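You operate a simulated robot arm through the tools that you are given. There is no shell and no other tool. Be economical: measure what you need, move in short steps, check, and stop when the job is done.

You are at the controls of a simulated robot arm. One attempt, no reset.

Task
Issue the reel that the grey slip names.
Fine: onto the green mat, its red tab to OUT, the dial to 1, its card to ORDER. The other reel, tab and card stay.

It is judged by the outcome, as a careful person would: the job done as asked, and still so three seconds after it is handed in. It fails if anything else is knocked over, pushed out of place, dropped, spilled or broken.

Robot
A 7-joint arm with a two-finger parallel gripper, fixed in place. Base frame: the origin is at the foot of the arm, x ahead of it, y to its left, z up; the work surface is at about z = 860. Lengths are in mm, angles in degrees, forces in N, time in s.
With the tool pointing down near the work surface it reaches from about 240 to 680 mm from the base axis. Its first joint turns from -66.0 to 66.0 degrees. Payload 2.4 kg.
The tool frame sits at the grasp point between the pads (the TCP): z along the fingers, y along the line on which they close. The tips reach 30 mm beyond it. The gripper opens to 94 mm. The fingers are 28 mm wide and 10 mm thick; the gripper's body (50 by 96 mm) begins 55 mm behind the TCP.
Orientation is that of the tool frame in the base frame, as [roll, pitch, yaw] about the fixed x, y, z axes, in that order (R = Rz(yaw) Ry(pitch) Rx(roll)). With the fingers straight down and closing along the base's y, the tool's x points along the base's -x, its y along +y and its z along -z.

Tools
- The arm moves only by the tool send_rows. Its argument "moves" is a list of rows, each a list of 2 entries, a list of its own where there are three numbers: the shift along the tool's x, y, z in units of 50 mm (1.0 is 50 mm), then the turn, a rotation vector about the tool's x, y, z in units of 6 degrees (1.0 is 6 degrees). In form: [[[x, y, z], [rx, ry, rz]], ...]. A call has 1 to 10 rows; each row shifts and turns the commanded pose from where the row before left it, along the tool's axes as they then stand. "fingers" is the finger opening in cm, from 0 to 9.4, set as the call begins (left out, the last holds). A call with a number of a shift or a turn outside -1 to 1 is refused whole. Rows are played at 5 a second. More than 50 mm and 8.6 degrees between two rows, or a gripper value outside its range, and nothing of the call is played. Where a pose cannot be reached the arm comes as near as it can. A force on the tool above 40 N (or 10 N above the force at the start of the call, whichever is more), or a blocked arm, ends the call early, and 0.2 s more pass. Each finger travels about 153 mm/s and halts on what it meets, pressing with about 41 N; the grip force reading is that of the motor and also rises with nothing between the fingers. The clock runs only during rows and for 0.2 s after the last one: add rows that do not move to give the fingers time. It gives the time, the measured TCP pose, the force on the tool (base axes), the opening and the grip force at its end, in the units of the frame above (readings bear some noise).
- Cameras (640 x 400 px; columns grow to the right, rows downward): "scene" is fixed at [49.2, 481.9, 1446.5]; the picture's right is [-0.65, -0.76, 0.00], its down [-0.40, 0.35, -0.85] and it looks along [0.64, -0.55, -0.53] (base axes); focal length 324 px, centre (320, 200). "wrist" rides on the gripper at [-37, 0, -58] in the tool frame; the picture's right is [0.00, -1.00, 0.00], its down [0.97, 0.00, -0.24] and it looks along [0.24, 0.00, 0.97] (tool axes); focal length 218 px, centre (320, 200).
- camera(camera): a new picture of that camera. The clock stands still meanwhile.
- locate(camera, pixels): there is no depth. For up to 12 entries [column, row, z] of the newest picture of that camera ("zoom" is the newest enlarged one), the place [x, y] in the base frame at which the ray of that pixel passes the height z, good to about 2 mm. The clock stands still meanwhile.
- close_up(camera, box): a new picture of the part [left, top, right, bottom] of that camera's present view, enlarged. The clock stands still meanwhile.
- job_done(): hands the job in; it is judged then, once.

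Keep the steps short. Do not move on a guess: measure, check each grasp and each placing, and mend mistakes. In all there are 80 turns and 38 pictures (those below and enlarged ones count). Leave the gripper open and the arm clear of the work at the hand-in unless told otherwise, and finish with a single line.

The tools are called after "Request:" as name(argument=value, ...) on one line, values as JSON. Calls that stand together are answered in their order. send_rows: Moves the arm, as the interface text tells. Its arguments: {"type":"object","properties":{"moves":{"type":"array"},"fingers":{"type":"number"}},"required":["moves"]} The other tools are called the same way: camera (camera) takes a picture; locate (camera, pixels) gives the place at which the rays of pixels pass given heights; close_up (camera, box) takes an enlarged picture of a part of a camera's view; job_done () hands the job in.

At the start:

```text
time: 0.0
eef_pos: [409.5, -137.7, 1248.1]
orientation: [179.9, 0.0, -180.0]
ft_force: [-0.2, 0.3, 0.0]
width: 93.9
grip_force: 0.0
```

scene: 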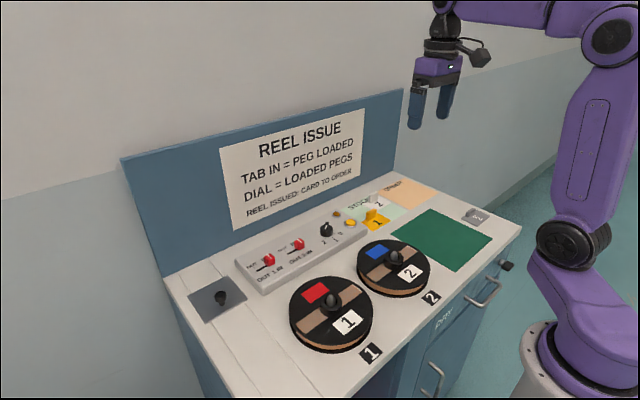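
wrist: 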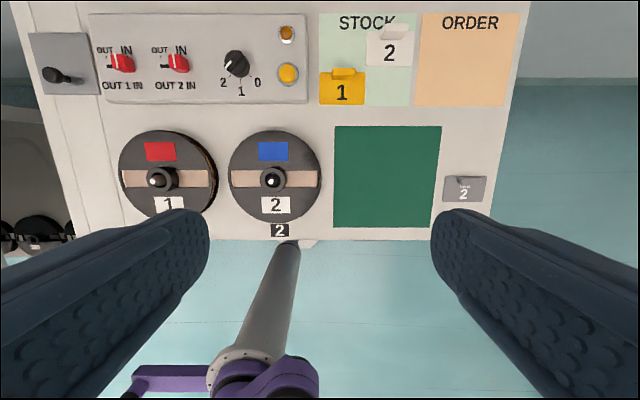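

I see a grey slip at wrist (463,190). I'll enlarge it and the panel.

Request:
close_up(camera="wrist", box=[430, 165, 500, 209])

Request:
close_up(camera="wrist", box=[90, 5, 310, 142])

Request:
close_up(camera="scene", box=[240, 170, 500, 332])

```text
9.09 times, centred on (465, 187) of wrist
```

zoom: 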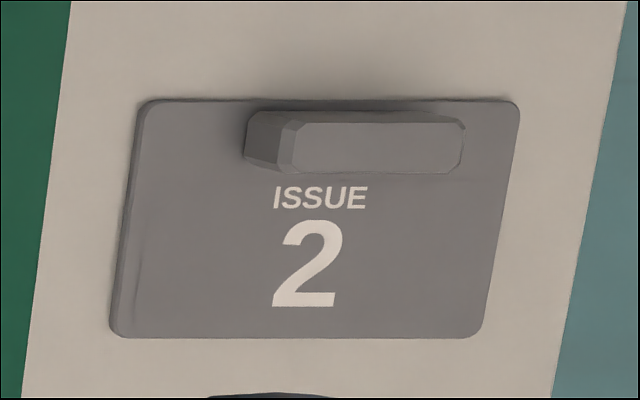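

```text
2.91 times, centred on (200, 74) of wrist
```

zoom: 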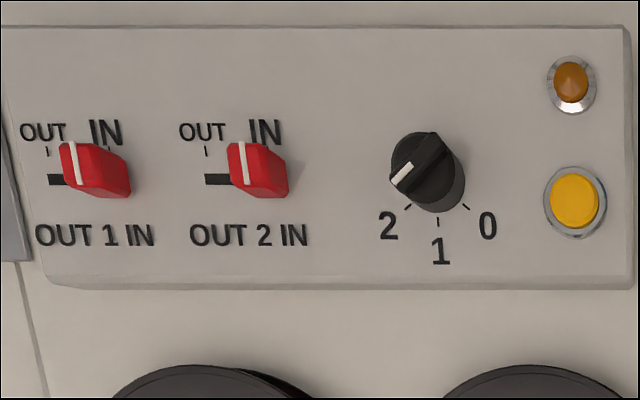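

```text
2.46 times, centred on (370, 251) of scene
```

zoom: 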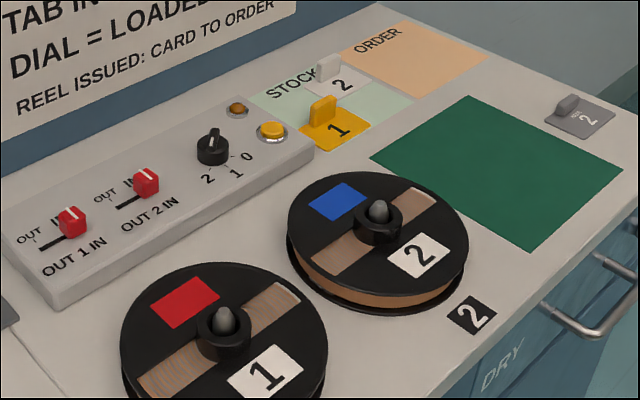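

Slip says ISSUE 2. Dial reads 2, both tabs IN. I'll measure the places with both cameras (triangulating heights).

Request:
locate(camera="wrist", pixels=[[272, 180, 860], [272, 180, 940], [229, 175, 900], [321, 175, 900], [275, 131, 900], [178, 62, 900], [236, 58, 900], [334, 126, 860], [441, 126, 860], [436, 228, 860], [333, 226, 860], [390, 32, 880]])

Request:
locate(camera="scene", pixels=[[394.4, 254.3, 860], [394.4, 254.3, 940], [376, 197, 860], [376, 197, 900], [298.5, 243.5, 860], [298.5, 243.5, 920], [327, 228, 860], [327, 228, 920], [430, 208.5, 860], [491, 236, 860], [456, 271, 860], [391, 235, 860]])

Request:
locate(camera="wrist", pixels=[[420, 13, 860], [522, 13, 860], [505, 106, 860], [414, 106, 860], [320, 13, 860], [410, 106, 860], [390, 20, 880], [344, 72, 880], [366, 30, 860], [413, 30, 860], [411, 67, 860], [367, 66, 860]])

```text
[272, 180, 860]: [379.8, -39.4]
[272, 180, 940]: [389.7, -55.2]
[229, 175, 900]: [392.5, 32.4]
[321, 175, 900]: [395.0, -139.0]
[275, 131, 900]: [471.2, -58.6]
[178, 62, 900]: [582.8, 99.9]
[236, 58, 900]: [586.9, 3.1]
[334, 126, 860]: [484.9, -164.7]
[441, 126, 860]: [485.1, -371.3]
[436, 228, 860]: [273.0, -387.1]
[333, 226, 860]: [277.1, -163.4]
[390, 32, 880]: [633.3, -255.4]
```

```text
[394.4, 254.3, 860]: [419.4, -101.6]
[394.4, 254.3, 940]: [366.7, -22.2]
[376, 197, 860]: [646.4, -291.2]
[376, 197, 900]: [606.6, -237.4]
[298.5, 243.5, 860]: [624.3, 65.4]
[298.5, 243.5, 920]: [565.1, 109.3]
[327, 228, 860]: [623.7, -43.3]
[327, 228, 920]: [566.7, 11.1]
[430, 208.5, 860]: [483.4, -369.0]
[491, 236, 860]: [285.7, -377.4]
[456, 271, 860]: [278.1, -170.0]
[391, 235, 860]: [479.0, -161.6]
```

```text
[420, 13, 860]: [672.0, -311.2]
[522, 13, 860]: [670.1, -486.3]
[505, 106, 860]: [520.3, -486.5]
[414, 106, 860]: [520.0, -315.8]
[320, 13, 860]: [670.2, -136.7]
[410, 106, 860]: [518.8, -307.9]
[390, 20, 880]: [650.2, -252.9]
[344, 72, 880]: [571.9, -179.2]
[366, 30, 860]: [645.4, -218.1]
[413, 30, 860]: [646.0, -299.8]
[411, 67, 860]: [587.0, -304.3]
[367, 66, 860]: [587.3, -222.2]
```

Triangulation: peg tip of reel 2 about (386, -50, 912); reel ~170 mm wide, so it must be held by its hub. The mat spans x 278–484, y -165…-370, centre (381,-268). Next I move above reel 2 for a closer look.

Request:
send_rows(moves=[[[0.094, 0.352, 0.79], [0, 0, 0]], [[0.094, 0.352, 0.79], [0, 0, 0]], [[0.094, 0.352, 0.79], [0, 0, 0]], [[0.094, 0.352, 0.79], [0, 0, 0]], [[0.094, 0.352, 0.79], [0, 0, 0]], [[0, 0, 0], [0, 0, 0]]], fingers=9.4)

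Request:
camera(camera="wrist")

Request:
close_up(camera="scene", box=[340, 220, 450, 289])

```text
time: 1.4
eef_pos: [385.1, -47.8, 1049.8]
orientation: [179.9, 0.1, -180.0]
ft_force: [0.5, -0.5, 0.1]
width: 94.1
grip_force: 0.0
```

```text
32 pictures are left
```

wrist: 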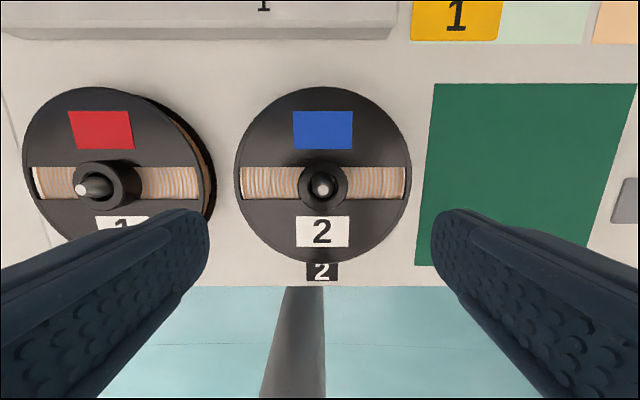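

```text
5.80 times, centred on (395, 254) of scene
```

zoom: 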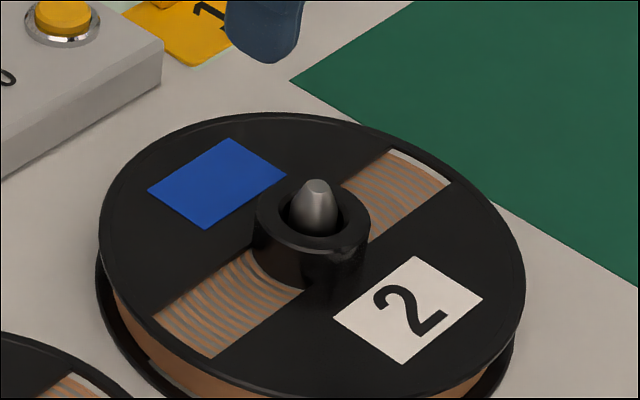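

The hub is clear. I measure hub top rim and flange heights with both cameras.

Request:
locate(camera="wrist", pixels=[[323, 186, 860], [323, 186, 920], [298, 186, 905], [348, 186, 905], [293, 110, 860], [293, 110, 920], [235, 175, 890], [411, 175, 890], [214, 165, 890]])

Request:
locate(camera="zoom", pixels=[[312, 210, 860], [312, 210, 920], [148, 190, 860], [148, 190, 920], [254, 215, 905], [371, 215, 905]])

```text
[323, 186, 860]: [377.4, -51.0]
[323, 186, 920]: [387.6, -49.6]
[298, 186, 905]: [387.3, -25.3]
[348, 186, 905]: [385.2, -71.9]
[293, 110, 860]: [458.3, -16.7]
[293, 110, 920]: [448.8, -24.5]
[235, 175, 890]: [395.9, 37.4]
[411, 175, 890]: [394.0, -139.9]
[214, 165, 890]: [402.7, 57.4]
```

```text
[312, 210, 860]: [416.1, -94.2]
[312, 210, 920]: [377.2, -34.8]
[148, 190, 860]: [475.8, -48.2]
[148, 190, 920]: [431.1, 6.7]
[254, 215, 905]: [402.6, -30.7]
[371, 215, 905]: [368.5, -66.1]
```

Hub top ≈ 905, flange ≈ 890, hub 46 mm wide, centred (386,-50). I lower to TCP z≈924 with tips just above the flange.

Request:
send_rows(moves=[[[-0.02, -0.04, 0.7], [0, 0, 0]], [[0, 0, 0.7], [0, 0, 0]], [[0, 0, 0.6], [0, 0, 0]], [[0, 0, 0.4], [0, 0, 0]], [[0, 0, 0.12], [0, 0, 0]], [[0, 0, 0], [0, 0, 0]]])

Request:
close_up(camera="scene", box=[340, 200, 450, 269])

```text
time: 2.8
eef_pos: [388.6, -49.8, 923.7]
orientation: [179.9, 0.1, 180.0]
ft_force: [0.9, -0.8, 1.2]
width: 94.1
grip_force: 0.1
```

```text
5.80 times, centred on (395, 234) of scene
```

zoom: 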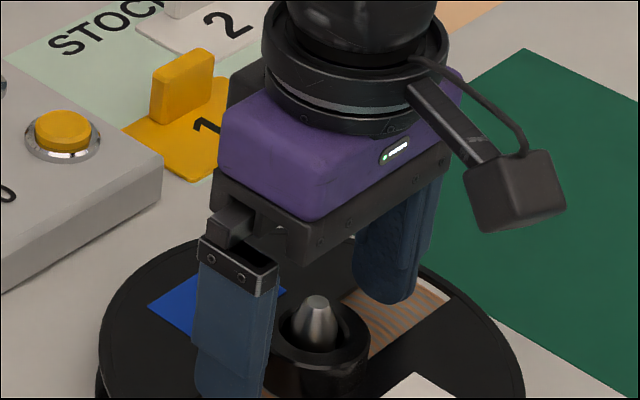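

Fingers straddle the hub, no contact. Adjust x by 2 mm and close.

Request:
send_rows(moves=[[[0.04, 0, 0], [0, 0, 0]], [[0, 0, 0], [0, 0, 0]]])

Request:
send_rows(moves=[[[0, 0, 0], [0, 0, 0]], [[0, 0, 0], [0, 0, 0]], [[0, 0, 0], [0, 0, 0]], [[0, 0, 0], [0, 0, 0]]], fingers=3.8)

```text
time: 3.4
eef_pos: [385.1, -50.7, 923.4]
orientation: [179.9, 0.1, -179.9]
ft_force: [0.7, -0.7, -0.3]
width: 94.1
grip_force: 0.0
```

```text
time: 4.4
eef_pos: [385.1, -50.9, 923.3]
orientation: [179.9, 0.1, -180.0]
ft_force: [0.6, 2.9, 2.3]
width: 47.1
grip_force: 41.2
```

Held at 47 mm with 41 N. Lift straight up 50 mm first and check.

Request:
send_rows(moves=[[[0, 0, -0.1], [0, 0, 0]], [[0, 0, -0.2], [0, 0, 0]], [[0, 0, -0.3], [0, 0, 0]], [[0, 0, -0.4], [0, 0, 0]], [[0, 0, -0.5], [0, 0, 0]], [[0, 0, -0.5], [0, 0, 0]], [[0, 0, 0], [0, 0, 0]]])

Request:
camera(camera="scene")

```text
time: 6.0
eef_pos: [384.6, -50.6, 1023.8]
orientation: [179.8, 0.1, -180.0]
ft_force: [-0.2, -0.8, -4.7]
width: 47.0
grip_force: 41.0
```

```text
29 pictures are left
```

scene: 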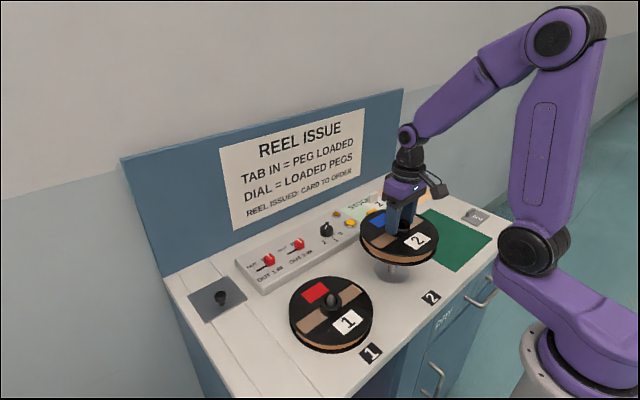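

Reel clear of the peg, weight ~5 N. Carry it over the mat centre (381,-268) at this height.

Request:
send_rows(moves=[[[0.01, -0.3, 0], [0, 0, 0]], [[0.01, -0.5, 0], [0, 0, 0]], [[0.01, -0.6, 0], [0, 0, 0]], [[0.01, -0.7, 0], [0, 0, 0]], [[0.01, -0.7, 0], [0, 0, 0]], [[0.01, -0.65, 0], [0, 0, 0]], [[0.01, -0.5, 0], [0, 0, 0]], [[0, -0.3, 0], [0, 0, 0]], [[0, -0.1, 0], [0, 0, 0]], [[0, 0, 0], [0, 0, 0]]])

Request:
camera(camera="scene")

```text
time: 8.2
eef_pos: [382.1, -268.5, 1023.1]
orientation: [179.9, 0.2, -179.9]
ft_force: [0.1, -0.5, -5.4]
width: 47.5
grip_force: 40.7
```

```text
28 pictures are left
```

scene: 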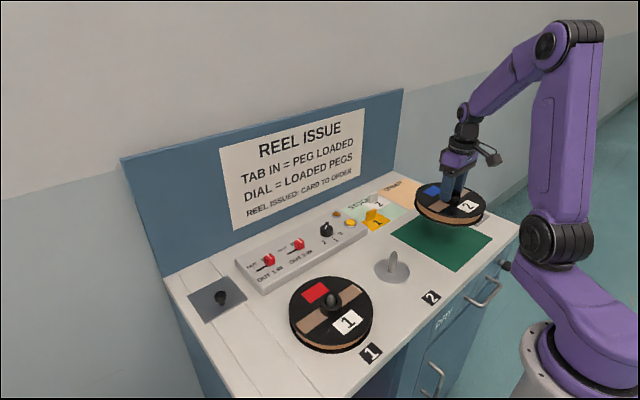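

Over the mat. Lower to ~927, then creep.

Request:
send_rows(moves=[[[0, 0, 0.3], [0, 0, 0]], [[0, 0, 0.5], [0, 0, 0]], [[0, 0, 0.5], [0, 0, 0]], [[0, 0, 0.4], [0, 0, 0]], [[0, 0, 0.2], [0, 0, 0]], [[0, 0, 0.04], [0, 0, 0]], [[0, 0, 0], [0, 0, 0]]])

Request:
send_rows(moves=[[[0, 0, 0.04], [0, 0, 0]], [[0, 0, 0.02], [0, 0, 0]], [[0, 0, 0], [0, 0, 0]]])

```text
time: 9.8
eef_pos: [380.5, -268.1, 926.2]
orientation: [179.9, 0.1, -180.0]
ft_force: [0.3, 0.0, -5.8]
width: 47.1
grip_force: 40.8
```

```text
time: 10.6
eef_pos: [380.5, -268.6, 924.2]
orientation: [-179.9, 0.0, 180.0]
ft_force: [-4.0, 1.7, 14.2]
width: 47.0
grip_force: 40.8
```

Contact felt (force +14 N) at z 924. Release and then retreat straight up.

Request:
send_rows(moves=[[[0, 0, 0], [0, 0, 0]], [[0, 0, 0], [0, 0, 0]], [[0, 0, 0], [0, 0, 0]]], fingers=8.0)

Request:
send_rows(moves=[[[0, 0, -0.3], [0, 0, 0]], [[0, 0, -0.6], [0, 0, 0]], [[0, 0, -0.9], [0, 0, 0]], [[0, 0, -0.9], [0, 0, 0]], [[0, 0, 0], [0, 0, 0]]])

Request:
camera(camera="wrist")

Request:
camera(camera="scene")

```text
time: 11.4
eef_pos: [381.3, -268.2, 923.7]
orientation: [179.9, 0.1, 179.9]
ft_force: [1.0, -0.6, 0.0]
width: 80.0
grip_force: 0.1
```

```text
time: 12.6
eef_pos: [380.5, -267.6, 1059.2]
orientation: [179.9, 0.1, 179.9]
ft_force: [0.7, 0.0, 0.1]
width: 80.2
grip_force: 0.0
```

```text
27 pictures are left
```

wrist: 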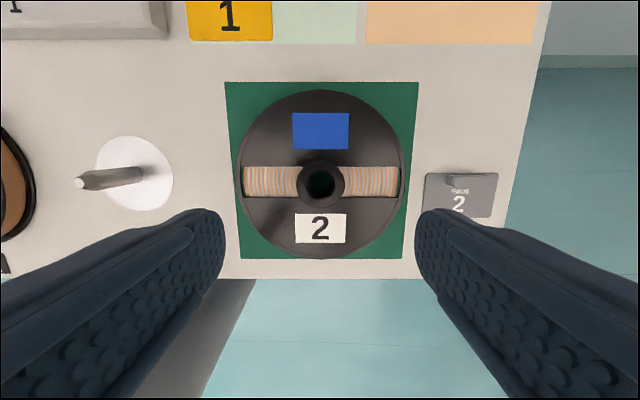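

```text
26 pictures are left
```

scene: 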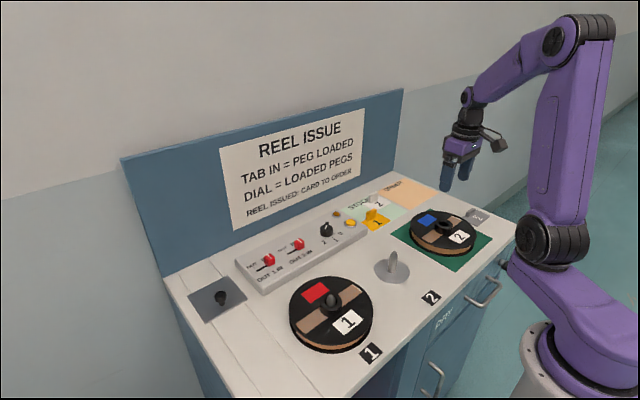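

Reel 2 sits wholly on the mat. Next go above the switch panel to look at tab 2 and the dial.

Request:
send_rows(moves=[[[-0.3, 0.5, 0], [0, 0, 0]], [[-0.4, 0.8, 0], [0, 0, 0]], [[-0.4, 0.8, 0], [0, 0, 0]], [[-0.4, 0.8, 0], [0, 0, 0]], [[-0.4, 0.8, 0], [0, 0, 0]], [[-0.4, 0.8, 0], [0, 0, 0]], [[-0.4, 0.8, 0], [0, 0, 0]], [[-0.4, 0.8, 0], [0, 0, 0]], [[-0.4, 0.5, 0], [0, 0, 0]], [[0, 0, 0], [0, 0, 0]]], fingers=9.4)

Request:
camera(camera="wrist")

Request:
close_up(camera="scene", box=[250, 210, 362, 280])

```text
time: 14.8
eef_pos: [556.6, 64.8, 1058.7]
orientation: [179.9, 0.1, -180.0]
ft_force: [-0.4, 0.4, -0.6]
width: 94.0
grip_force: 0.1
```

```text
25 pictures are left
```

wrist: 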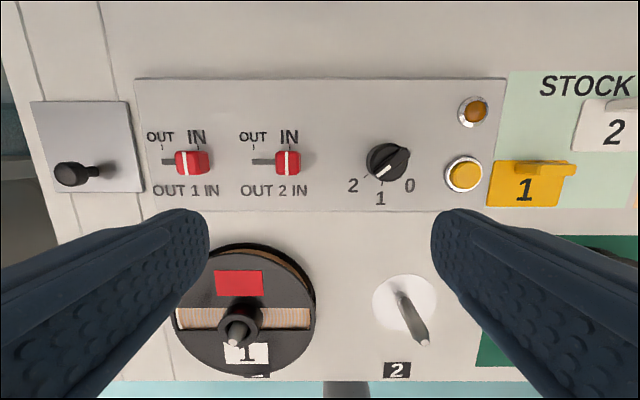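

```text
5.71 times, centred on (306, 245) of scene
```

zoom: 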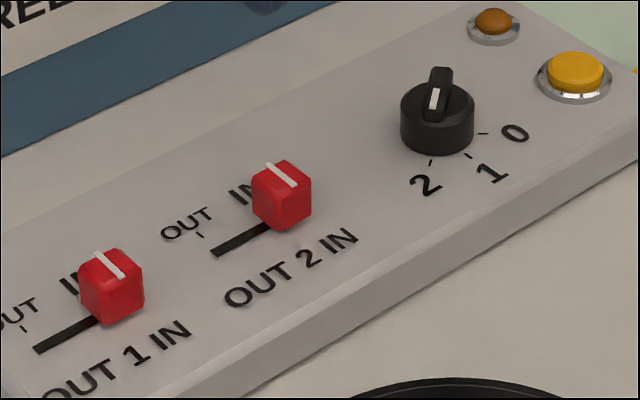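

Tab 2 at wrist (289,162), dial (387,160). I enlarge and measure.

Request:
close_up(camera="wrist", box=[140, 110, 300, 210])

Request:
locate(camera="wrist", pixels=[[289, 162, 880], [289, 162, 920], [256, 146, 880], [289, 146, 880], [254, 162, 880], [387, 160, 880], [387, 160, 920], [505, 210, 880], [276, 162, 905], [300, 162, 905], [289, 150, 905], [289, 174, 905]])

Request:
locate(camera="zoom", pixels=[[285, 174, 860]])

Request:
locate(camera="scene", pixels=[[299.1, 240.4, 880], [299.1, 240.4, 920], [295.6, 248.5, 880], [287.5, 251.2, 880], [329.5, 221.8, 880], [329.5, 221.8, 920], [327.6, 227.0, 880], [327.6, 227.0, 920]])

```text
4.00 times, centred on (220, 160) of wrist
```

zoom: 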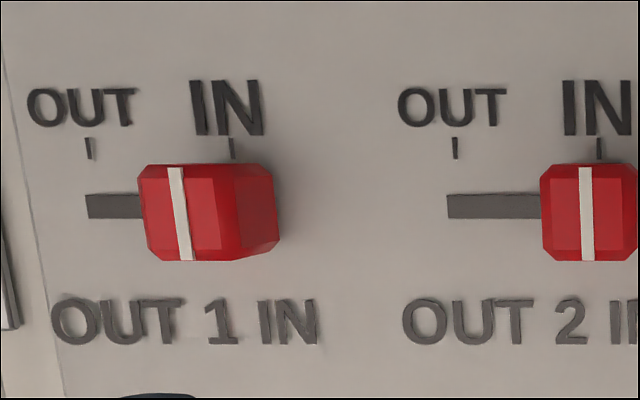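

```text
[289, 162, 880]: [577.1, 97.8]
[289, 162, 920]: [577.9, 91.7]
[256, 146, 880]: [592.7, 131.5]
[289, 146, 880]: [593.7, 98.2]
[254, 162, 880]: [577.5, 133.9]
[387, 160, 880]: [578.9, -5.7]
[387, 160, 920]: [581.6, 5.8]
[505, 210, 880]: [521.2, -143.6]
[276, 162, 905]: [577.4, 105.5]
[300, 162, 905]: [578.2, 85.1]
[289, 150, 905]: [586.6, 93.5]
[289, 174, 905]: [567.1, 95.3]
```

```text
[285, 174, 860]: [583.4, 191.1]
```

```text
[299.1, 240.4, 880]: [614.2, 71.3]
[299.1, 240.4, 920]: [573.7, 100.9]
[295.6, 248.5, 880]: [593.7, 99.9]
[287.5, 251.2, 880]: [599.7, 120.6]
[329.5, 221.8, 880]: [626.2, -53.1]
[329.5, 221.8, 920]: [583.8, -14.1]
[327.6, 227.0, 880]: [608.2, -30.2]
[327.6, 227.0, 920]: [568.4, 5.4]
```

Tab 2 top near (578, 94, ~912), travel about 36 mm toward +y. I check panel height via the slot ends and ticks.

Request:
locate(camera="wrist", pixels=[[251.7, 161.5, 870], [251.7, 161.5, 900], [253.8, 147, 885], [289.7, 147, 885], [289.5, 172, 910], [289.5, 151.5, 910]])

Request:
locate(camera="scene", pixels=[[287.3, 254.1, 870], [287.3, 254.1, 900], [285, 250.9, 885], [297, 238.9, 910], [301.6, 242.2, 910]])

```text
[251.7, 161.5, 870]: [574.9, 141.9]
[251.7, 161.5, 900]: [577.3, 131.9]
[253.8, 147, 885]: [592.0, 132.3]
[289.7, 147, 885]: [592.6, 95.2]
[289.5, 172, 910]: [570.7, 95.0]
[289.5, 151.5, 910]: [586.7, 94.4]
```

```text
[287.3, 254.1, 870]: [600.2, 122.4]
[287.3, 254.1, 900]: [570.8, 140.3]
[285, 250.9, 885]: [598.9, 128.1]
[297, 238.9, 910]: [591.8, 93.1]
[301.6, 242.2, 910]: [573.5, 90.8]
```

Panel top ≈ 890, tab top ≈ 912, OUT tick y≈131, IN tick y≈95. I move over tab 2 (578,94.5) and lower with tips to ~897, opening 50.

Request:
send_rows(moves=[[[-0.44, 0.59, 0], [0, 0, 0]], [[0, 0, 0.6], [0, 0, 0]], [[0, 0, 0.6], [0, 0, 0]], [[0, 0, 0.4], [0, 0, 0]], [[0, 0, 0.2], [0, 0, 0]], [[0, 0, 0], [0, 0, 0]]], fingers=5.0)

Request:
close_up(camera="scene", box=[240, 190, 368, 270])

Request:
camera(camera="wrist")

```text
time: 16.2
eef_pos: [577.3, 91.3, 970.6]
orientation: [179.9, 0.1, 179.9]
ft_force: [0.2, 0.0, -0.6]
width: 50.0
grip_force: 0.0
```

```text
5.00 times, centred on (304, 230) of scene
```

zoom: 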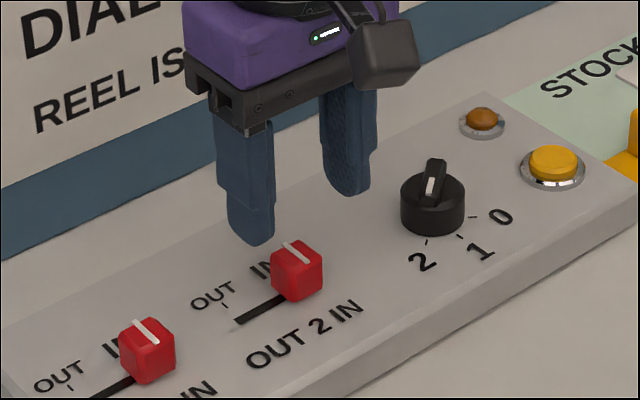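

```text
21 pictures are left
```

wrist: 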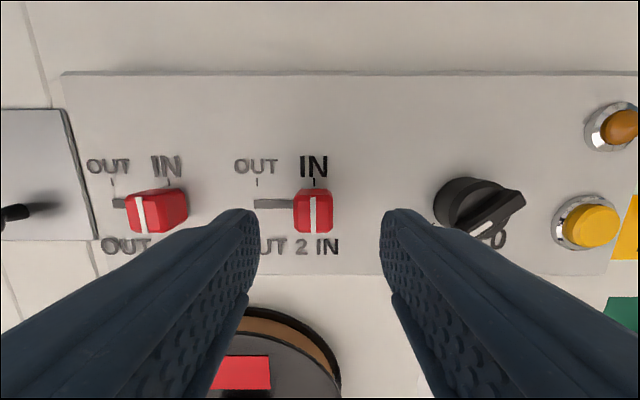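

Tab centred at px 316 → about 2 mm to +y. Correct and lower to ~927.

Request:
send_rows(moves=[[[-0.02, 0.05, 0.3], [0, 0, 0]], [[0, 0, 0.3], [0, 0, 0]], [[0, 0, 0.2], [0, 0, 0]], [[0, 0, 0.07], [0, 0, 0]], [[0, 0, 0], [0, 0, 0]]])

Request:
send_rows(moves=[[[0, 0, 0], [0, 0, 0]], [[0, 0, 0], [0, 0, 0]], [[0, 0, 0], [0, 0, 0]]], fingers=1.5)

```text
time: 17.4
eef_pos: [578.8, 94.1, 924.6]
orientation: [179.9, 0.0, 179.9]
ft_force: [-0.7, -0.1, 0.2]
width: 50.1
grip_force: 0.1
```

```text
time: 18.2
eef_pos: [579.6, 95.2, 925.1]
orientation: [179.9, 0.1, 180.0]
ft_force: [0.9, 5.7, -2.6]
width: 21.4
grip_force: 45.3
```

Tab gripped (21 mm). Slide it toward +y by ~36 mm in small steps.

Request:
send_rows(moves=[[[0, 0.12, 0], [0, 0, 0]], [[0, 0.12, 0], [0, 0, 0]], [[0, 0.12, 0], [0, 0, 0]], [[0, 0.12, 0], [0, 0, 0]], [[0, 0.12, 0], [0, 0, 0]], [[0, 0.1, 0], [0, 0, 0]], [[0, 0, 0], [0, 0, 0]]])

Request:
close_up(camera="wrist", box=[160, 100, 480, 300])

```text
time: 19.8
eef_pos: [579.2, 129.4, 924.9]
orientation: [179.9, 0.1, 180.0]
ft_force: [7.1, -0.9, -18.1]
width: 21.5
grip_force: 44.9
```

```text
2.00 times, centred on (320, 200) of wrist
```

zoom: 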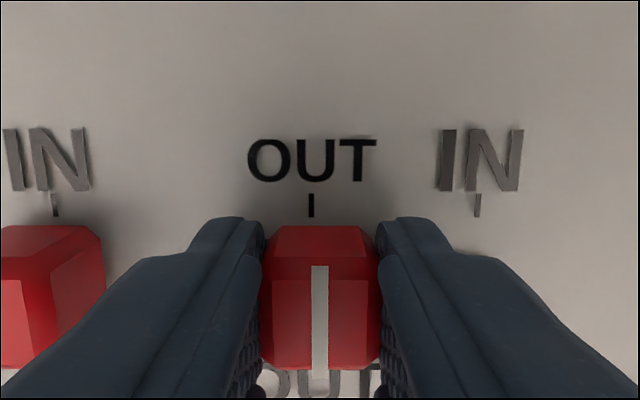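

The tick is ~2 mm further left (+y). Nudge 2 mm, then open to 40 mm.

Request:
send_rows(moves=[[[0, 0.02, 0], [0, 0, 0]], [[0, 0.02, 0], [0, 0, 0]], [[0, 0, 0], [0, 0, 0]]])

Request:
send_rows(moves=[[[0, 0, 0], [0, 0, 0]], [[0, 0, 0], [0, 0, 0]]], fingers=4.0)

Request:
send_rows(moves=[[[0, 0, -0.3], [0, 0, 0]], [[0, 0, -0.6], [0, 0, 0]], [[0, 0, -0.9], [0, 0, 0]], [[0, 0, 0], [0, 0, 0]]])

Request:
close_up(camera="wrist", box=[160, 80, 480, 280])

```text
time: 20.6
eef_pos: [579.6, 131.0, 926.5]
orientation: [179.9, 0.1, -179.9]
ft_force: [0.4, 0.5, -17.6]
width: 21.4
grip_force: 44.8
```

```text
time: 21.2
eef_pos: [580.1, 130.9, 925.8]
orientation: [180.0, 0.2, -180.0]
ft_force: [-0.1, -0.8, -0.3]
width: 39.8
grip_force: 0.0
```

```text
time: 22.2
eef_pos: [578.2, 129.7, 1016.4]
orientation: [179.9, 0.1, 180.0]
ft_force: [0.2, 0.2, 0.5]
width: 40.0
grip_force: 0.0
```

```text
2.00 times, centred on (320, 180) of wrist
```

zoom: 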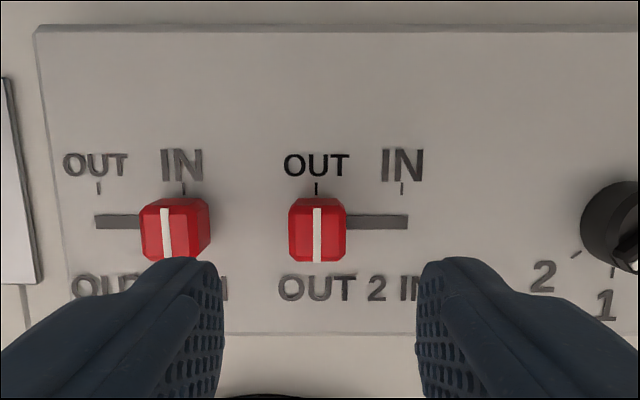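

Tab 2's line is under the OUT tick. Now over the dial.

Request:
send_rows(moves=[[[0, -0.6, -0.2], [0, 0, 0]], [[0, -0.7, 0], [0, 0, 0]], [[0, -0.7, 0], [0, 0, 0]], [[0, -0.6, 0], [0, 0, 0]], [[0, 0, 0], [0, 0, 0]]], fingers=9.4)

Request:
close_up(camera="wrist", box=[240, 110, 400, 210])

Request:
close_up(camera="scene", box=[305, 208, 353, 238])

```text
time: 23.4
eef_pos: [581.0, -0.4, 1027.2]
orientation: [179.9, 0.1, -179.9]
ft_force: [0.8, 0.6, 0.7]
width: 94.0
grip_force: 0.0
```

```text
4.00 times, centred on (320, 160) of wrist
```

zoom: 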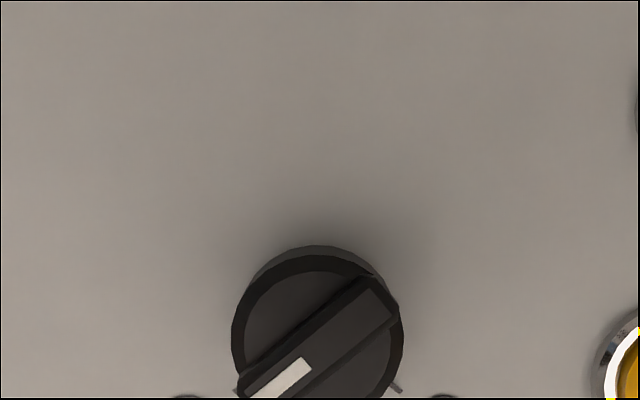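

```text
13.33 times, centred on (329, 223) of scene
```

zoom: 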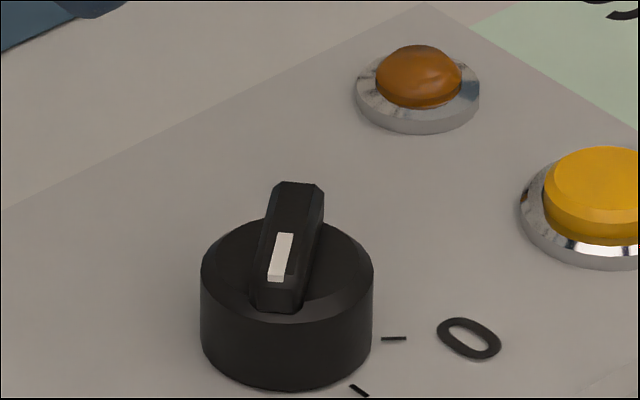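

Request:
camera(camera="wrist")

Request:
locate(camera="scene", pixels=[[326.5, 229, 890], [326.5, 229, 910], [327, 223, 910], [327, 223, 930]])

```text
16 pictures are left
```

wrist: 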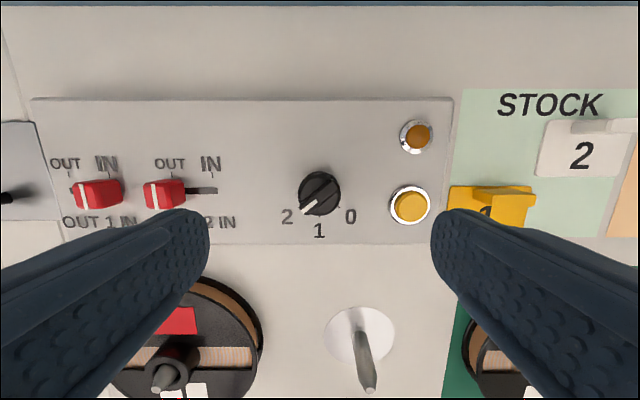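

```text
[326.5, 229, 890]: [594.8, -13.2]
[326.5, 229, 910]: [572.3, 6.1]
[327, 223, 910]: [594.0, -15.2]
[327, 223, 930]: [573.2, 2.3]
```

I measure the dial centre and ticks in both views.

Request:
locate(camera="wrist", pixels=[[319, 194, 900], [319, 194, 920], [286, 217, 890], [319, 231, 890], [350, 216, 890], [402, 206, 895], [388, 206, 895], [416, 135, 900], [302, 210, 912], [337, 182, 912]])

Request:
locate(camera="scene", pixels=[[326.5, 228.4, 900], [326.5, 228.4, 920], [326.75, 226, 900], [326.75, 226, 920]])

Request:
close_up(camera="wrist", box=[272, 163, 368, 243])

```text
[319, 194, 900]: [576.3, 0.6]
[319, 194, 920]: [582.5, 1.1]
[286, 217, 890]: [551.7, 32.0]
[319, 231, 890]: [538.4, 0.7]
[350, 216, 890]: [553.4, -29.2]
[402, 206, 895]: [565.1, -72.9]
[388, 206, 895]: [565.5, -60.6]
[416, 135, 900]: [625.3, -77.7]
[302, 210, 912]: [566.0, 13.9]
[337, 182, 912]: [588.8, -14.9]
```

```text
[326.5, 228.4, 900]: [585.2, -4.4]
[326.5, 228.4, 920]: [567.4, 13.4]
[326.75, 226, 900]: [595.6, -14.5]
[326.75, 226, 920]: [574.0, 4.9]
```

```text
5.00 times, centred on (320, 203) of wrist
```

zoom: 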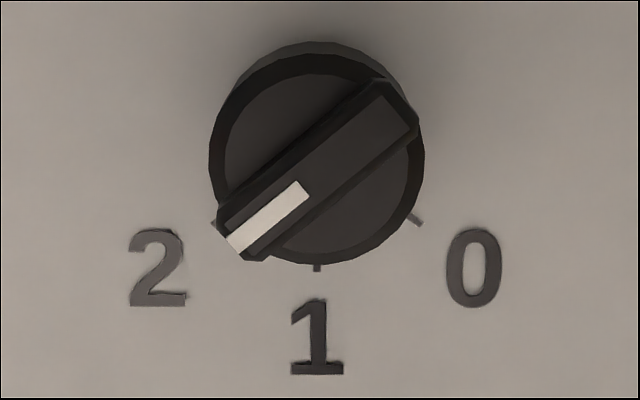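

Dial centre ≈ (578, 0), disc top ≈ 906, ridge top ≈ 917; pointer 50° from "1". I turn the tool 50° so the fingers straddle the ridge; a turn back later brings the pointer to 1.

Request:
send_rows(moves=[[[0.06, 0, 0], [0, 0, 1]], [[0, 0, 0], [0, 0, 1]], [[0, 0, 0], [0, 0, 1]], [[0, 0, 0], [0, 0, 1]], [[0, 0, 0], [0, 0, 1]], [[0, 0, 0], [0, 0, 1]], [[0, 0, 0], [0, 0, 1]], [[0, 0, 0], [0, 0, 1]], [[0, 0, 0], [0, 0, 0.3]], [[0, 0, 0], [0, 0, 0]]], fingers=4.5)

Request:
send_rows(moves=[[[0, 0, 0.5], [0, 0, 0]], [[0, 0, 0.5], [0, 0, 0]], [[0, 0, 0.2], [0, 0, 0]], [[0, 0, 0], [0, 0, 0]]])

Request:
camera(camera="wrist")

```text
time: 25.6
eef_pos: [576.0, -0.3, 1026.7]
orientation: [179.9, 0.0, 130.2]
ft_force: [0.3, 0.0, 0.5]
width: 45.4
grip_force: 0.2
```

```text
time: 26.6
eef_pos: [577.3, -0.4, 966.9]
orientation: [180.0, 0.0, 130.3]
ft_force: [-1.3, 0.2, 0.4]
width: 45.1
grip_force: 0.1
```

```text
14 pictures are left
```

wrist: 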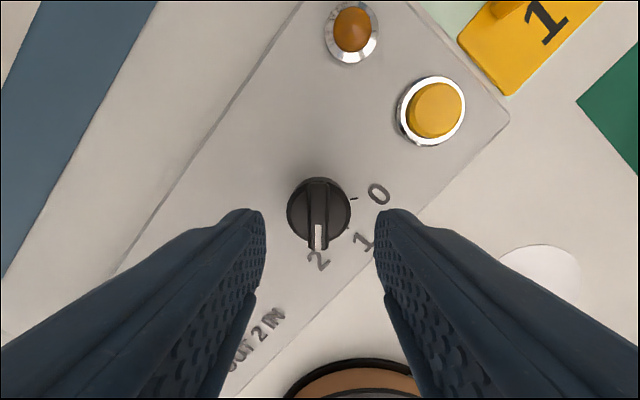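

Ridge is vertical and centred between the fingers. Lower to ~939 (tips ~909).

Request:
send_rows(moves=[[[0, 0, 0.3], [0, 0, 0]], [[0, 0, 0.2], [0, 0, 0]], [[0, 0, 0.06], [0, 0, 0]], [[0, 0, 0], [0, 0, 0]]], fingers=3.0)

Request:
close_up(camera="scene", box=[295, 203, 359, 243])

```text
time: 27.5
eef_pos: [578.2, 1.7, 941.4]
orientation: [179.5, 0.2, 130.4]
ft_force: [-1.6, 0.4, 5.0]
width: 30.9
grip_force: 0.7
stopped in row 4: the force on the tool passed its limit (the readings are from after the stop); the commanded pose is now the measured one
```

```text
10.00 times, centred on (327, 223) of scene
```

zoom: 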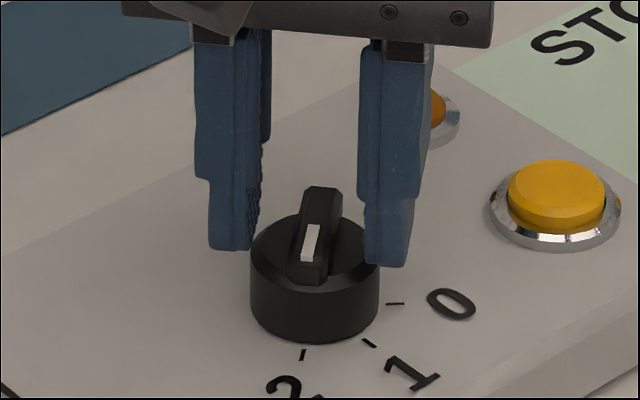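

The tips touched the disc top (z≈911) lightly. Back off 1.5 mm and close on the ridge.

Request:
send_rows(moves=[[[0, 0, -0.03], [0, 0, 0]], [[0, 0, 0], [0, 0, 0]]])

Request:
send_rows(moves=[[[0, 0, 0], [0, 0, 0]], [[0, 0, 0], [0, 0, 0]], [[0, 0, 0], [0, 0, 0]]], fingers=0.3)

```text
time: 28.1
eef_pos: [578.0, 2.0, 943.6]
orientation: [179.6, 0.2, 130.2]
ft_force: [0.0, -0.2, 0.6]
width: 29.9
grip_force: 0.0
```

```text
time: 28.9
eef_pos: [578.0, 0.5, 943.3]
orientation: [179.8, 0.1, 130.2]
ft_force: [-9.0, -6.0, 5.4]
width: 10.8
grip_force: 44.2
```

Ridge gripped at 10.8 mm. Turn -48° in steps and check.

Request:
send_rows(moves=[[[0, -0.02, 0], [0, 0, -1]], [[0, 0, 0], [0, 0, -1]], [[0, 0, 0], [0, 0, -1]], [[0, 0, 0], [0, 0, -1]], [[0, 0, 0], [0, 0, -1]], [[0, 0, 0], [0, 0, -1]], [[0, 0, 0], [0, 0, -1]], [[0, 0, 0], [0, 0, -1]], [[0, 0, 0], [0, 0, -0.3]], [[0, 0, 0], [0, 0, 0]]])

Request:
close_up(camera="scene", box=[295, 203, 359, 243])

```text
time: 31.1
eef_pos: [576.3, -0.1, 943.0]
orientation: [179.9, 0.5, -179.8]
ft_force: [-8.4, -14.5, 4.0]
width: 10.7
grip_force: 44.5
```

```text
10.00 times, centred on (327, 223) of scene
```

zoom: 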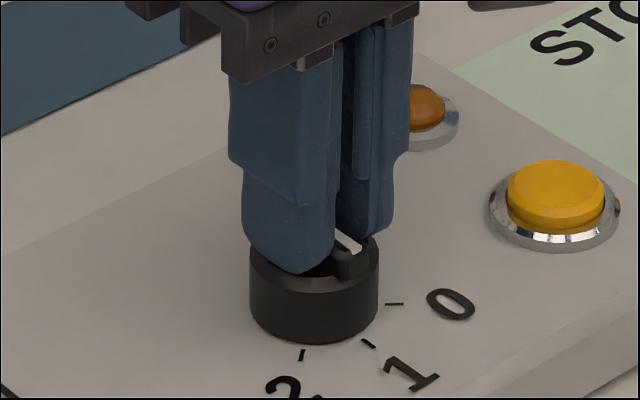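

The pointer aims at the 1 tick. Open and rise, then check.

Request:
send_rows(moves=[[[0, 0, 0], [0, 0, 0]], [[0, 0, 0], [0, 0, 0]]], fingers=4.0)

Request:
send_rows(moves=[[[0, 0, -0.4], [0, 0, 0]], [[0, 0, -0.7], [0, 0, 0]], [[0, 0, -0.9], [0, 0, 0]], [[0, 0, 0], [0, 0, 0]]])

Request:
close_up(camera="wrist", box=[256, 153, 384, 233])

```text
time: 31.7
eef_pos: [576.1, 1.1, 943.6]
orientation: [179.9, 0.5, -179.8]
ft_force: [-0.3, 0.3, 0.0]
width: 40.0
grip_force: 0.0
```

```text
time: 32.7
eef_pos: [577.1, -0.3, 1042.0]
orientation: [179.9, 0.4, 180.0]
ft_force: [0.5, -0.2, 0.0]
width: 39.8
grip_force: 0.1
```

```text
5.00 times, centred on (320, 193) of wrist
```

zoom: 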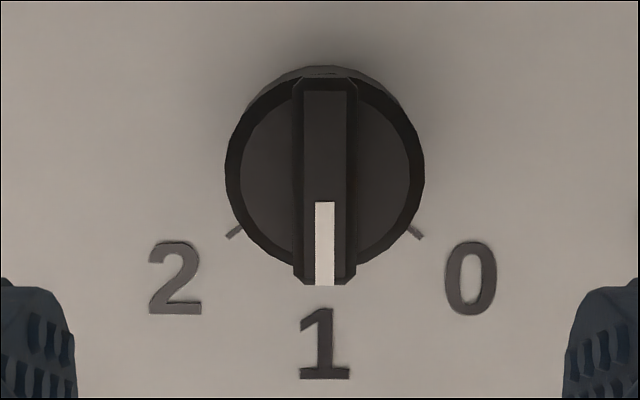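

Dial on 1. Now go above card 2 in STOCK to measure its handle.

Request:
send_rows(moves=[[[-0.05, -0.7, 0], [0, 0, 0]], [[-0.05, -0.8, 0], [0, 0, 0]], [[-0.05, -0.8, 0], [0, 0, 0]], [[-0.05, -0.8, 0], [0, 0, 0]], [[-0.05, -0.8, 0], [0, 0, 0]], [[-0.05, -0.7, 0], [0, 0, 0]], [[-0.05, -0.5, 0], [0, 0, 0]], [[0, 0, 0], [0, 0, 0]]], fingers=9.4)

Request:
camera(camera="wrist")

Request:
close_up(camera="scene", box=[340, 170, 436, 230])

```text
time: 34.5
eef_pos: [594.4, -255.1, 1043.4]
orientation: [179.8, 0.4, -179.9]
ft_force: [-0.2, 0.1, -0.4]
width: 94.1
grip_force: 0.1
```

```text
10 pictures are left
```

wrist: 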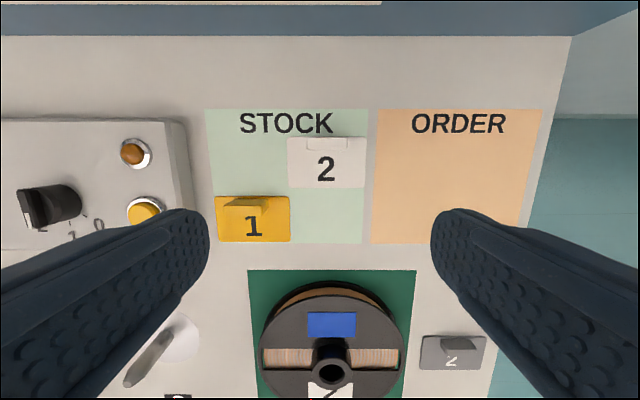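

```text
6.67 times, centred on (388, 200) of scene
```

zoom: 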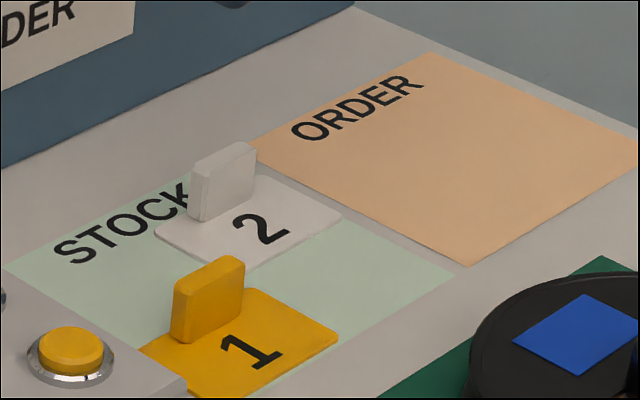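

Request:
locate(camera="wrist", pixels=[[288, 187, 863], [365, 187, 863], [367, 138, 863], [289, 138, 863], [306, 137, 890], [348, 137, 890], [306, 150, 865], [348, 150, 865], [371, 243, 860], [520, 243, 860], [542, 109, 860], [377, 110, 860]])

Request:
locate(camera="zoom", pixels=[[192, 156, 890], [250, 145, 890], [192, 156, 900], [250, 145, 900], [197, 220, 864], [255, 188, 864], [470, 266, 860], [258, 150, 860], [155, 228, 863], [340, 216, 863]])

Request:
close_up(camera="wrist", box=[280, 125, 376, 195])

```text
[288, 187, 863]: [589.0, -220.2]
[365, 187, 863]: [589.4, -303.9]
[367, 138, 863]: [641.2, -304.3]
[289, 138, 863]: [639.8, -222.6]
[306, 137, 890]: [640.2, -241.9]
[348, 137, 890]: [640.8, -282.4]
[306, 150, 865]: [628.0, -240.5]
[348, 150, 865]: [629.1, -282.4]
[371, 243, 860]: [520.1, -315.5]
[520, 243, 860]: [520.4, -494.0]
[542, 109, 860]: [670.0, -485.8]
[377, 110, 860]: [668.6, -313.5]
```

```text
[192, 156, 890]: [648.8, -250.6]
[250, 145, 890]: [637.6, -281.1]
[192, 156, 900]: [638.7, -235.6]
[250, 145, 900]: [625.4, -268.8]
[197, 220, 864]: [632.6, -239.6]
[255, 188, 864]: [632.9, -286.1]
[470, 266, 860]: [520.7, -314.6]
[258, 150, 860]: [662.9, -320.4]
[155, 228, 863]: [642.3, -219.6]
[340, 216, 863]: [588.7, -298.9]
```

```text
5.71 times, centred on (328, 160) of wrist
```

zoom: 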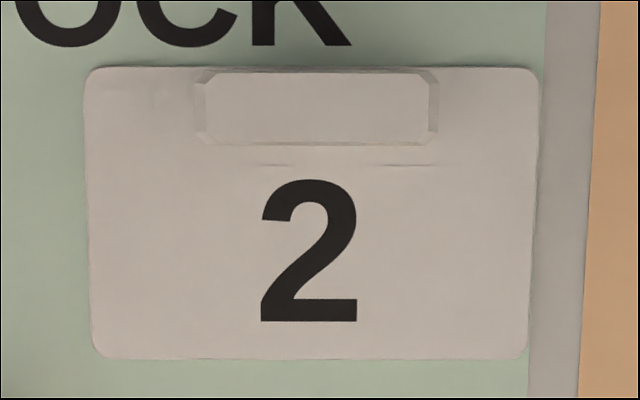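

Handle of card 2: centre ≈(634,-262), 40 mm long along y, top ≈893. Card x 589–641, y -220…-304. ORDER: x 520–669, y -315…-487. Target handle (579,-366). First approach above the handle and check reach.

Request:
send_rows(moves=[[[-0.4, -0.14, 0.4], [0, 0, 0]], [[-0.37, 0, 0.5], [0, 0, 0]], [[0, 0, 0.6], [0, 0, 0]], [[0, 0, 0.5], [0, 0, 0]], [[0, 0, 0.2], [0, 0, 0]], [[0, 0, 0], [0, 0, 0]]])

Request:
close_up(camera="scene", box=[330, 160, 426, 220])

```text
time: 35.9
eef_pos: [633.3, -260.3, 932.2]
orientation: [179.9, 0.5, -179.9]
ft_force: [-0.1, 0.3, 1.1]
width: 94.1
grip_force: 0.0
```

```text
6.67 times, centred on (378, 190) of scene
```

zoom: 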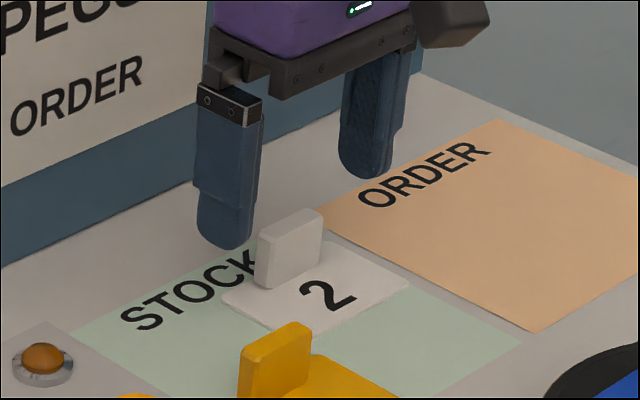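

Reach is fine and the fingers straddle the handle. Lower 30 mm and close.

Request:
send_rows(moves=[[[0, -0.03, 0.3], [0, 0, 0]], [[0, 0, 0.2], [0, 0, 0]], [[0, 0, 0.1], [0, 0, 0]], [[0, 0, 0], [0, 0, 0]]])

Request:
send_rows(moves=[[[0, 0, 0], [0, 0, 0]], [[0, 0, 0], [0, 0, 0]], [[0, 0, 0], [0, 0, 0]], [[0, 0, 0], [0, 0, 0]]], fingers=3.0)

```text
time: 36.9
eef_pos: [632.9, -263.0, 902.4]
orientation: [179.9, 0.5, -179.9]
ft_force: [-0.9, -0.1, 0.3]
width: 94.0
grip_force: 0.1
```

```text
time: 37.9
eef_pos: [634.5, -261.3, 904.1]
orientation: [179.9, 0.3, -179.9]
ft_force: [0.0, -0.2, 0.6]
width: 38.3
grip_force: 41.6
```

Handle held (38 mm). Lift 60 mm and look.

Request:
send_rows(moves=[[[0, 0, -0.2], [0, 0, 0]], [[0, 0, -0.5], [0, 0, 0]], [[0, 0, -0.5], [0, 0, 0]], [[0, 0, 0], [0, 0, 0]]])

Request:
close_up(camera="scene", box=[330, 160, 426, 220])

```text
time: 38.9
eef_pos: [633.2, -262.0, 962.8]
orientation: [179.9, 0.5, -179.9]
ft_force: [0.6, 0.0, 0.5]
width: 38.6
grip_force: 41.1
```

```text
6.67 times, centred on (378, 190) of scene
```

zoom: 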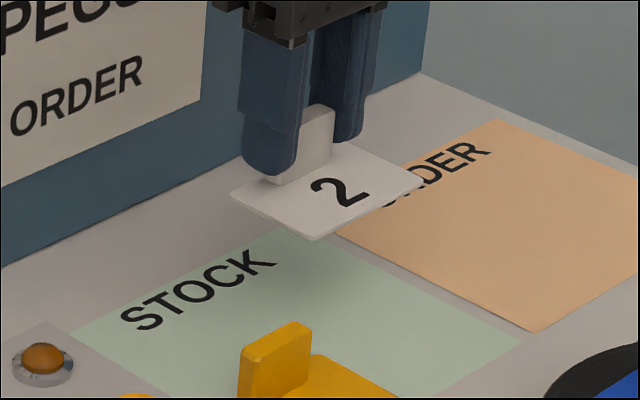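

Card is lifted and level. Carry to handle (580,-368).

Request:
send_rows(moves=[[[0.26, -0.4, 0], [0, 0, 0]], [[0.27, -0.6, 0], [0, 0, 0]], [[0.27, -0.6, 0], [0, 0, 0]], [[0.26, -0.52, 0], [0, 0, 0]], [[0, 0, 0], [0, 0, 0]]])

Request:
send_rows(moves=[[[0, 0, 0.4], [0, 0, 0]], [[0, 0, 0.4], [0, 0, 0]], [[0, 0, 0.2], [0, 0, 0]], [[0, 0, 0.06], [0, 0, 0]], [[0, 0, 0], [0, 0, 0]]])

Request:
close_up(camera="scene", box=[350, 160, 446, 220])

```text
time: 40.1
eef_pos: [581.4, -369.5, 961.9]
orientation: [179.8, 0.4, 180.0]
ft_force: [0.9, 0.4, 0.1]
width: 38.6
grip_force: 41.4
```

```text
time: 41.3
eef_pos: [580.9, -369.2, 909.2]
orientation: [180.0, 0.4, -179.8]
ft_force: [-0.1, -0.1, -0.6]
width: 38.4
grip_force: 41.4
```

```text
6.67 times, centred on (398, 190) of scene
```

zoom: 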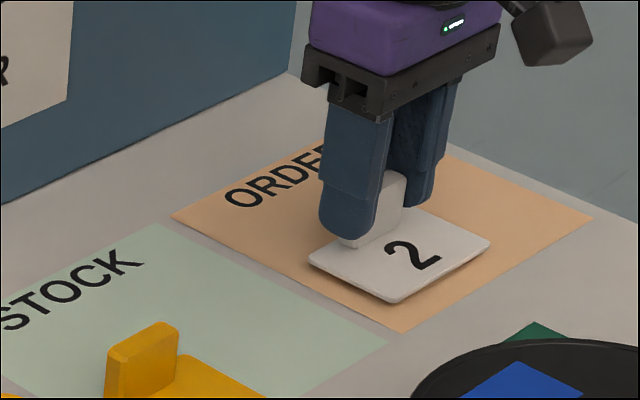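

The card is just above ORDER. Lower the last ~6 mm with force watch.

Request:
send_rows(moves=[[[0, 0, 0.06], [0, 0, 0]], [[0, 0, 0.04], [0, 0, 0]], [[0, 0, 0.02], [0, 0, 0]], [[0, 0, 0], [0, 0, 0]]])

```text
time: 42.3
eef_pos: [581.0, -368.1, 903.7]
orientation: [180.0, 0.4, -179.9]
ft_force: [-0.4, -0.3, -0.2]
width: 38.4
grip_force: 40.7
```

Request:
send_rows(moves=[[[0, 0, 0.02], [0, 0, 0]], [[0, 0, 0.02], [0, 0, 0]], [[0, 0, 0], [0, 0, 0]]])

```text
time: 43.1
eef_pos: [582.3, -368.0, 903.2]
orientation: [180.0, 0.5, -179.8]
ft_force: [0.5, 1.4, 12.7]
width: 38.5
grip_force: 41.4
```

Contact (+13 N). Release and rise.

Request:
send_rows(moves=[[[0, 0, 0], [0, 0, 0]], [[0, 0, 0], [0, 0, 0]], [[0, 0, 0], [0, 0, 0]]], fingers=7.0)

Request:
send_rows(moves=[[[0, 0, -0.3], [0, 0, 0]], [[0, 0, -0.6], [0, 0, 0]], [[0, 0, -0.9], [0, 0, 0]], [[0.3, 0, -0.9], [0, 0, 0]], [[0.6, 0, -0.8], [0, 0, 0]], [[0.8, 0, -0.8], [0, 0, 0]], [[0.8, 0, 0], [0, 0, 0]], [[0, 0, 0], [0, 0, 0]]])

Request:
camera(camera="wrist")

Request:
close_up(camera="scene", box=[180, 160, 520, 372])

```text
time: 43.9
eef_pos: [580.7, -368.3, 901.8]
orientation: [180.0, 0.5, -179.9]
ft_force: [0.8, -0.2, 0.8]
width: 70.1
grip_force: 0.0
```

```text
refused: row 6 steps farther than a row can; nothing moved
```

```text
4 pictures are left
```

wrist: 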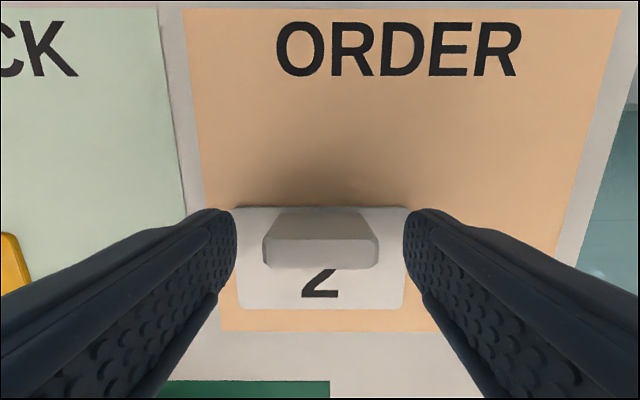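

```text
1.88 times, centred on (350, 266) of scene
```

zoom: 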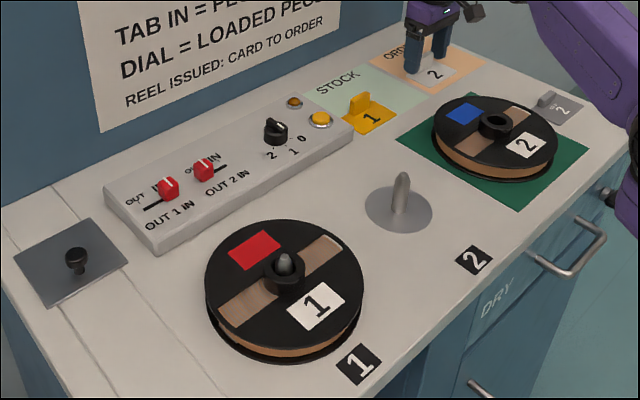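

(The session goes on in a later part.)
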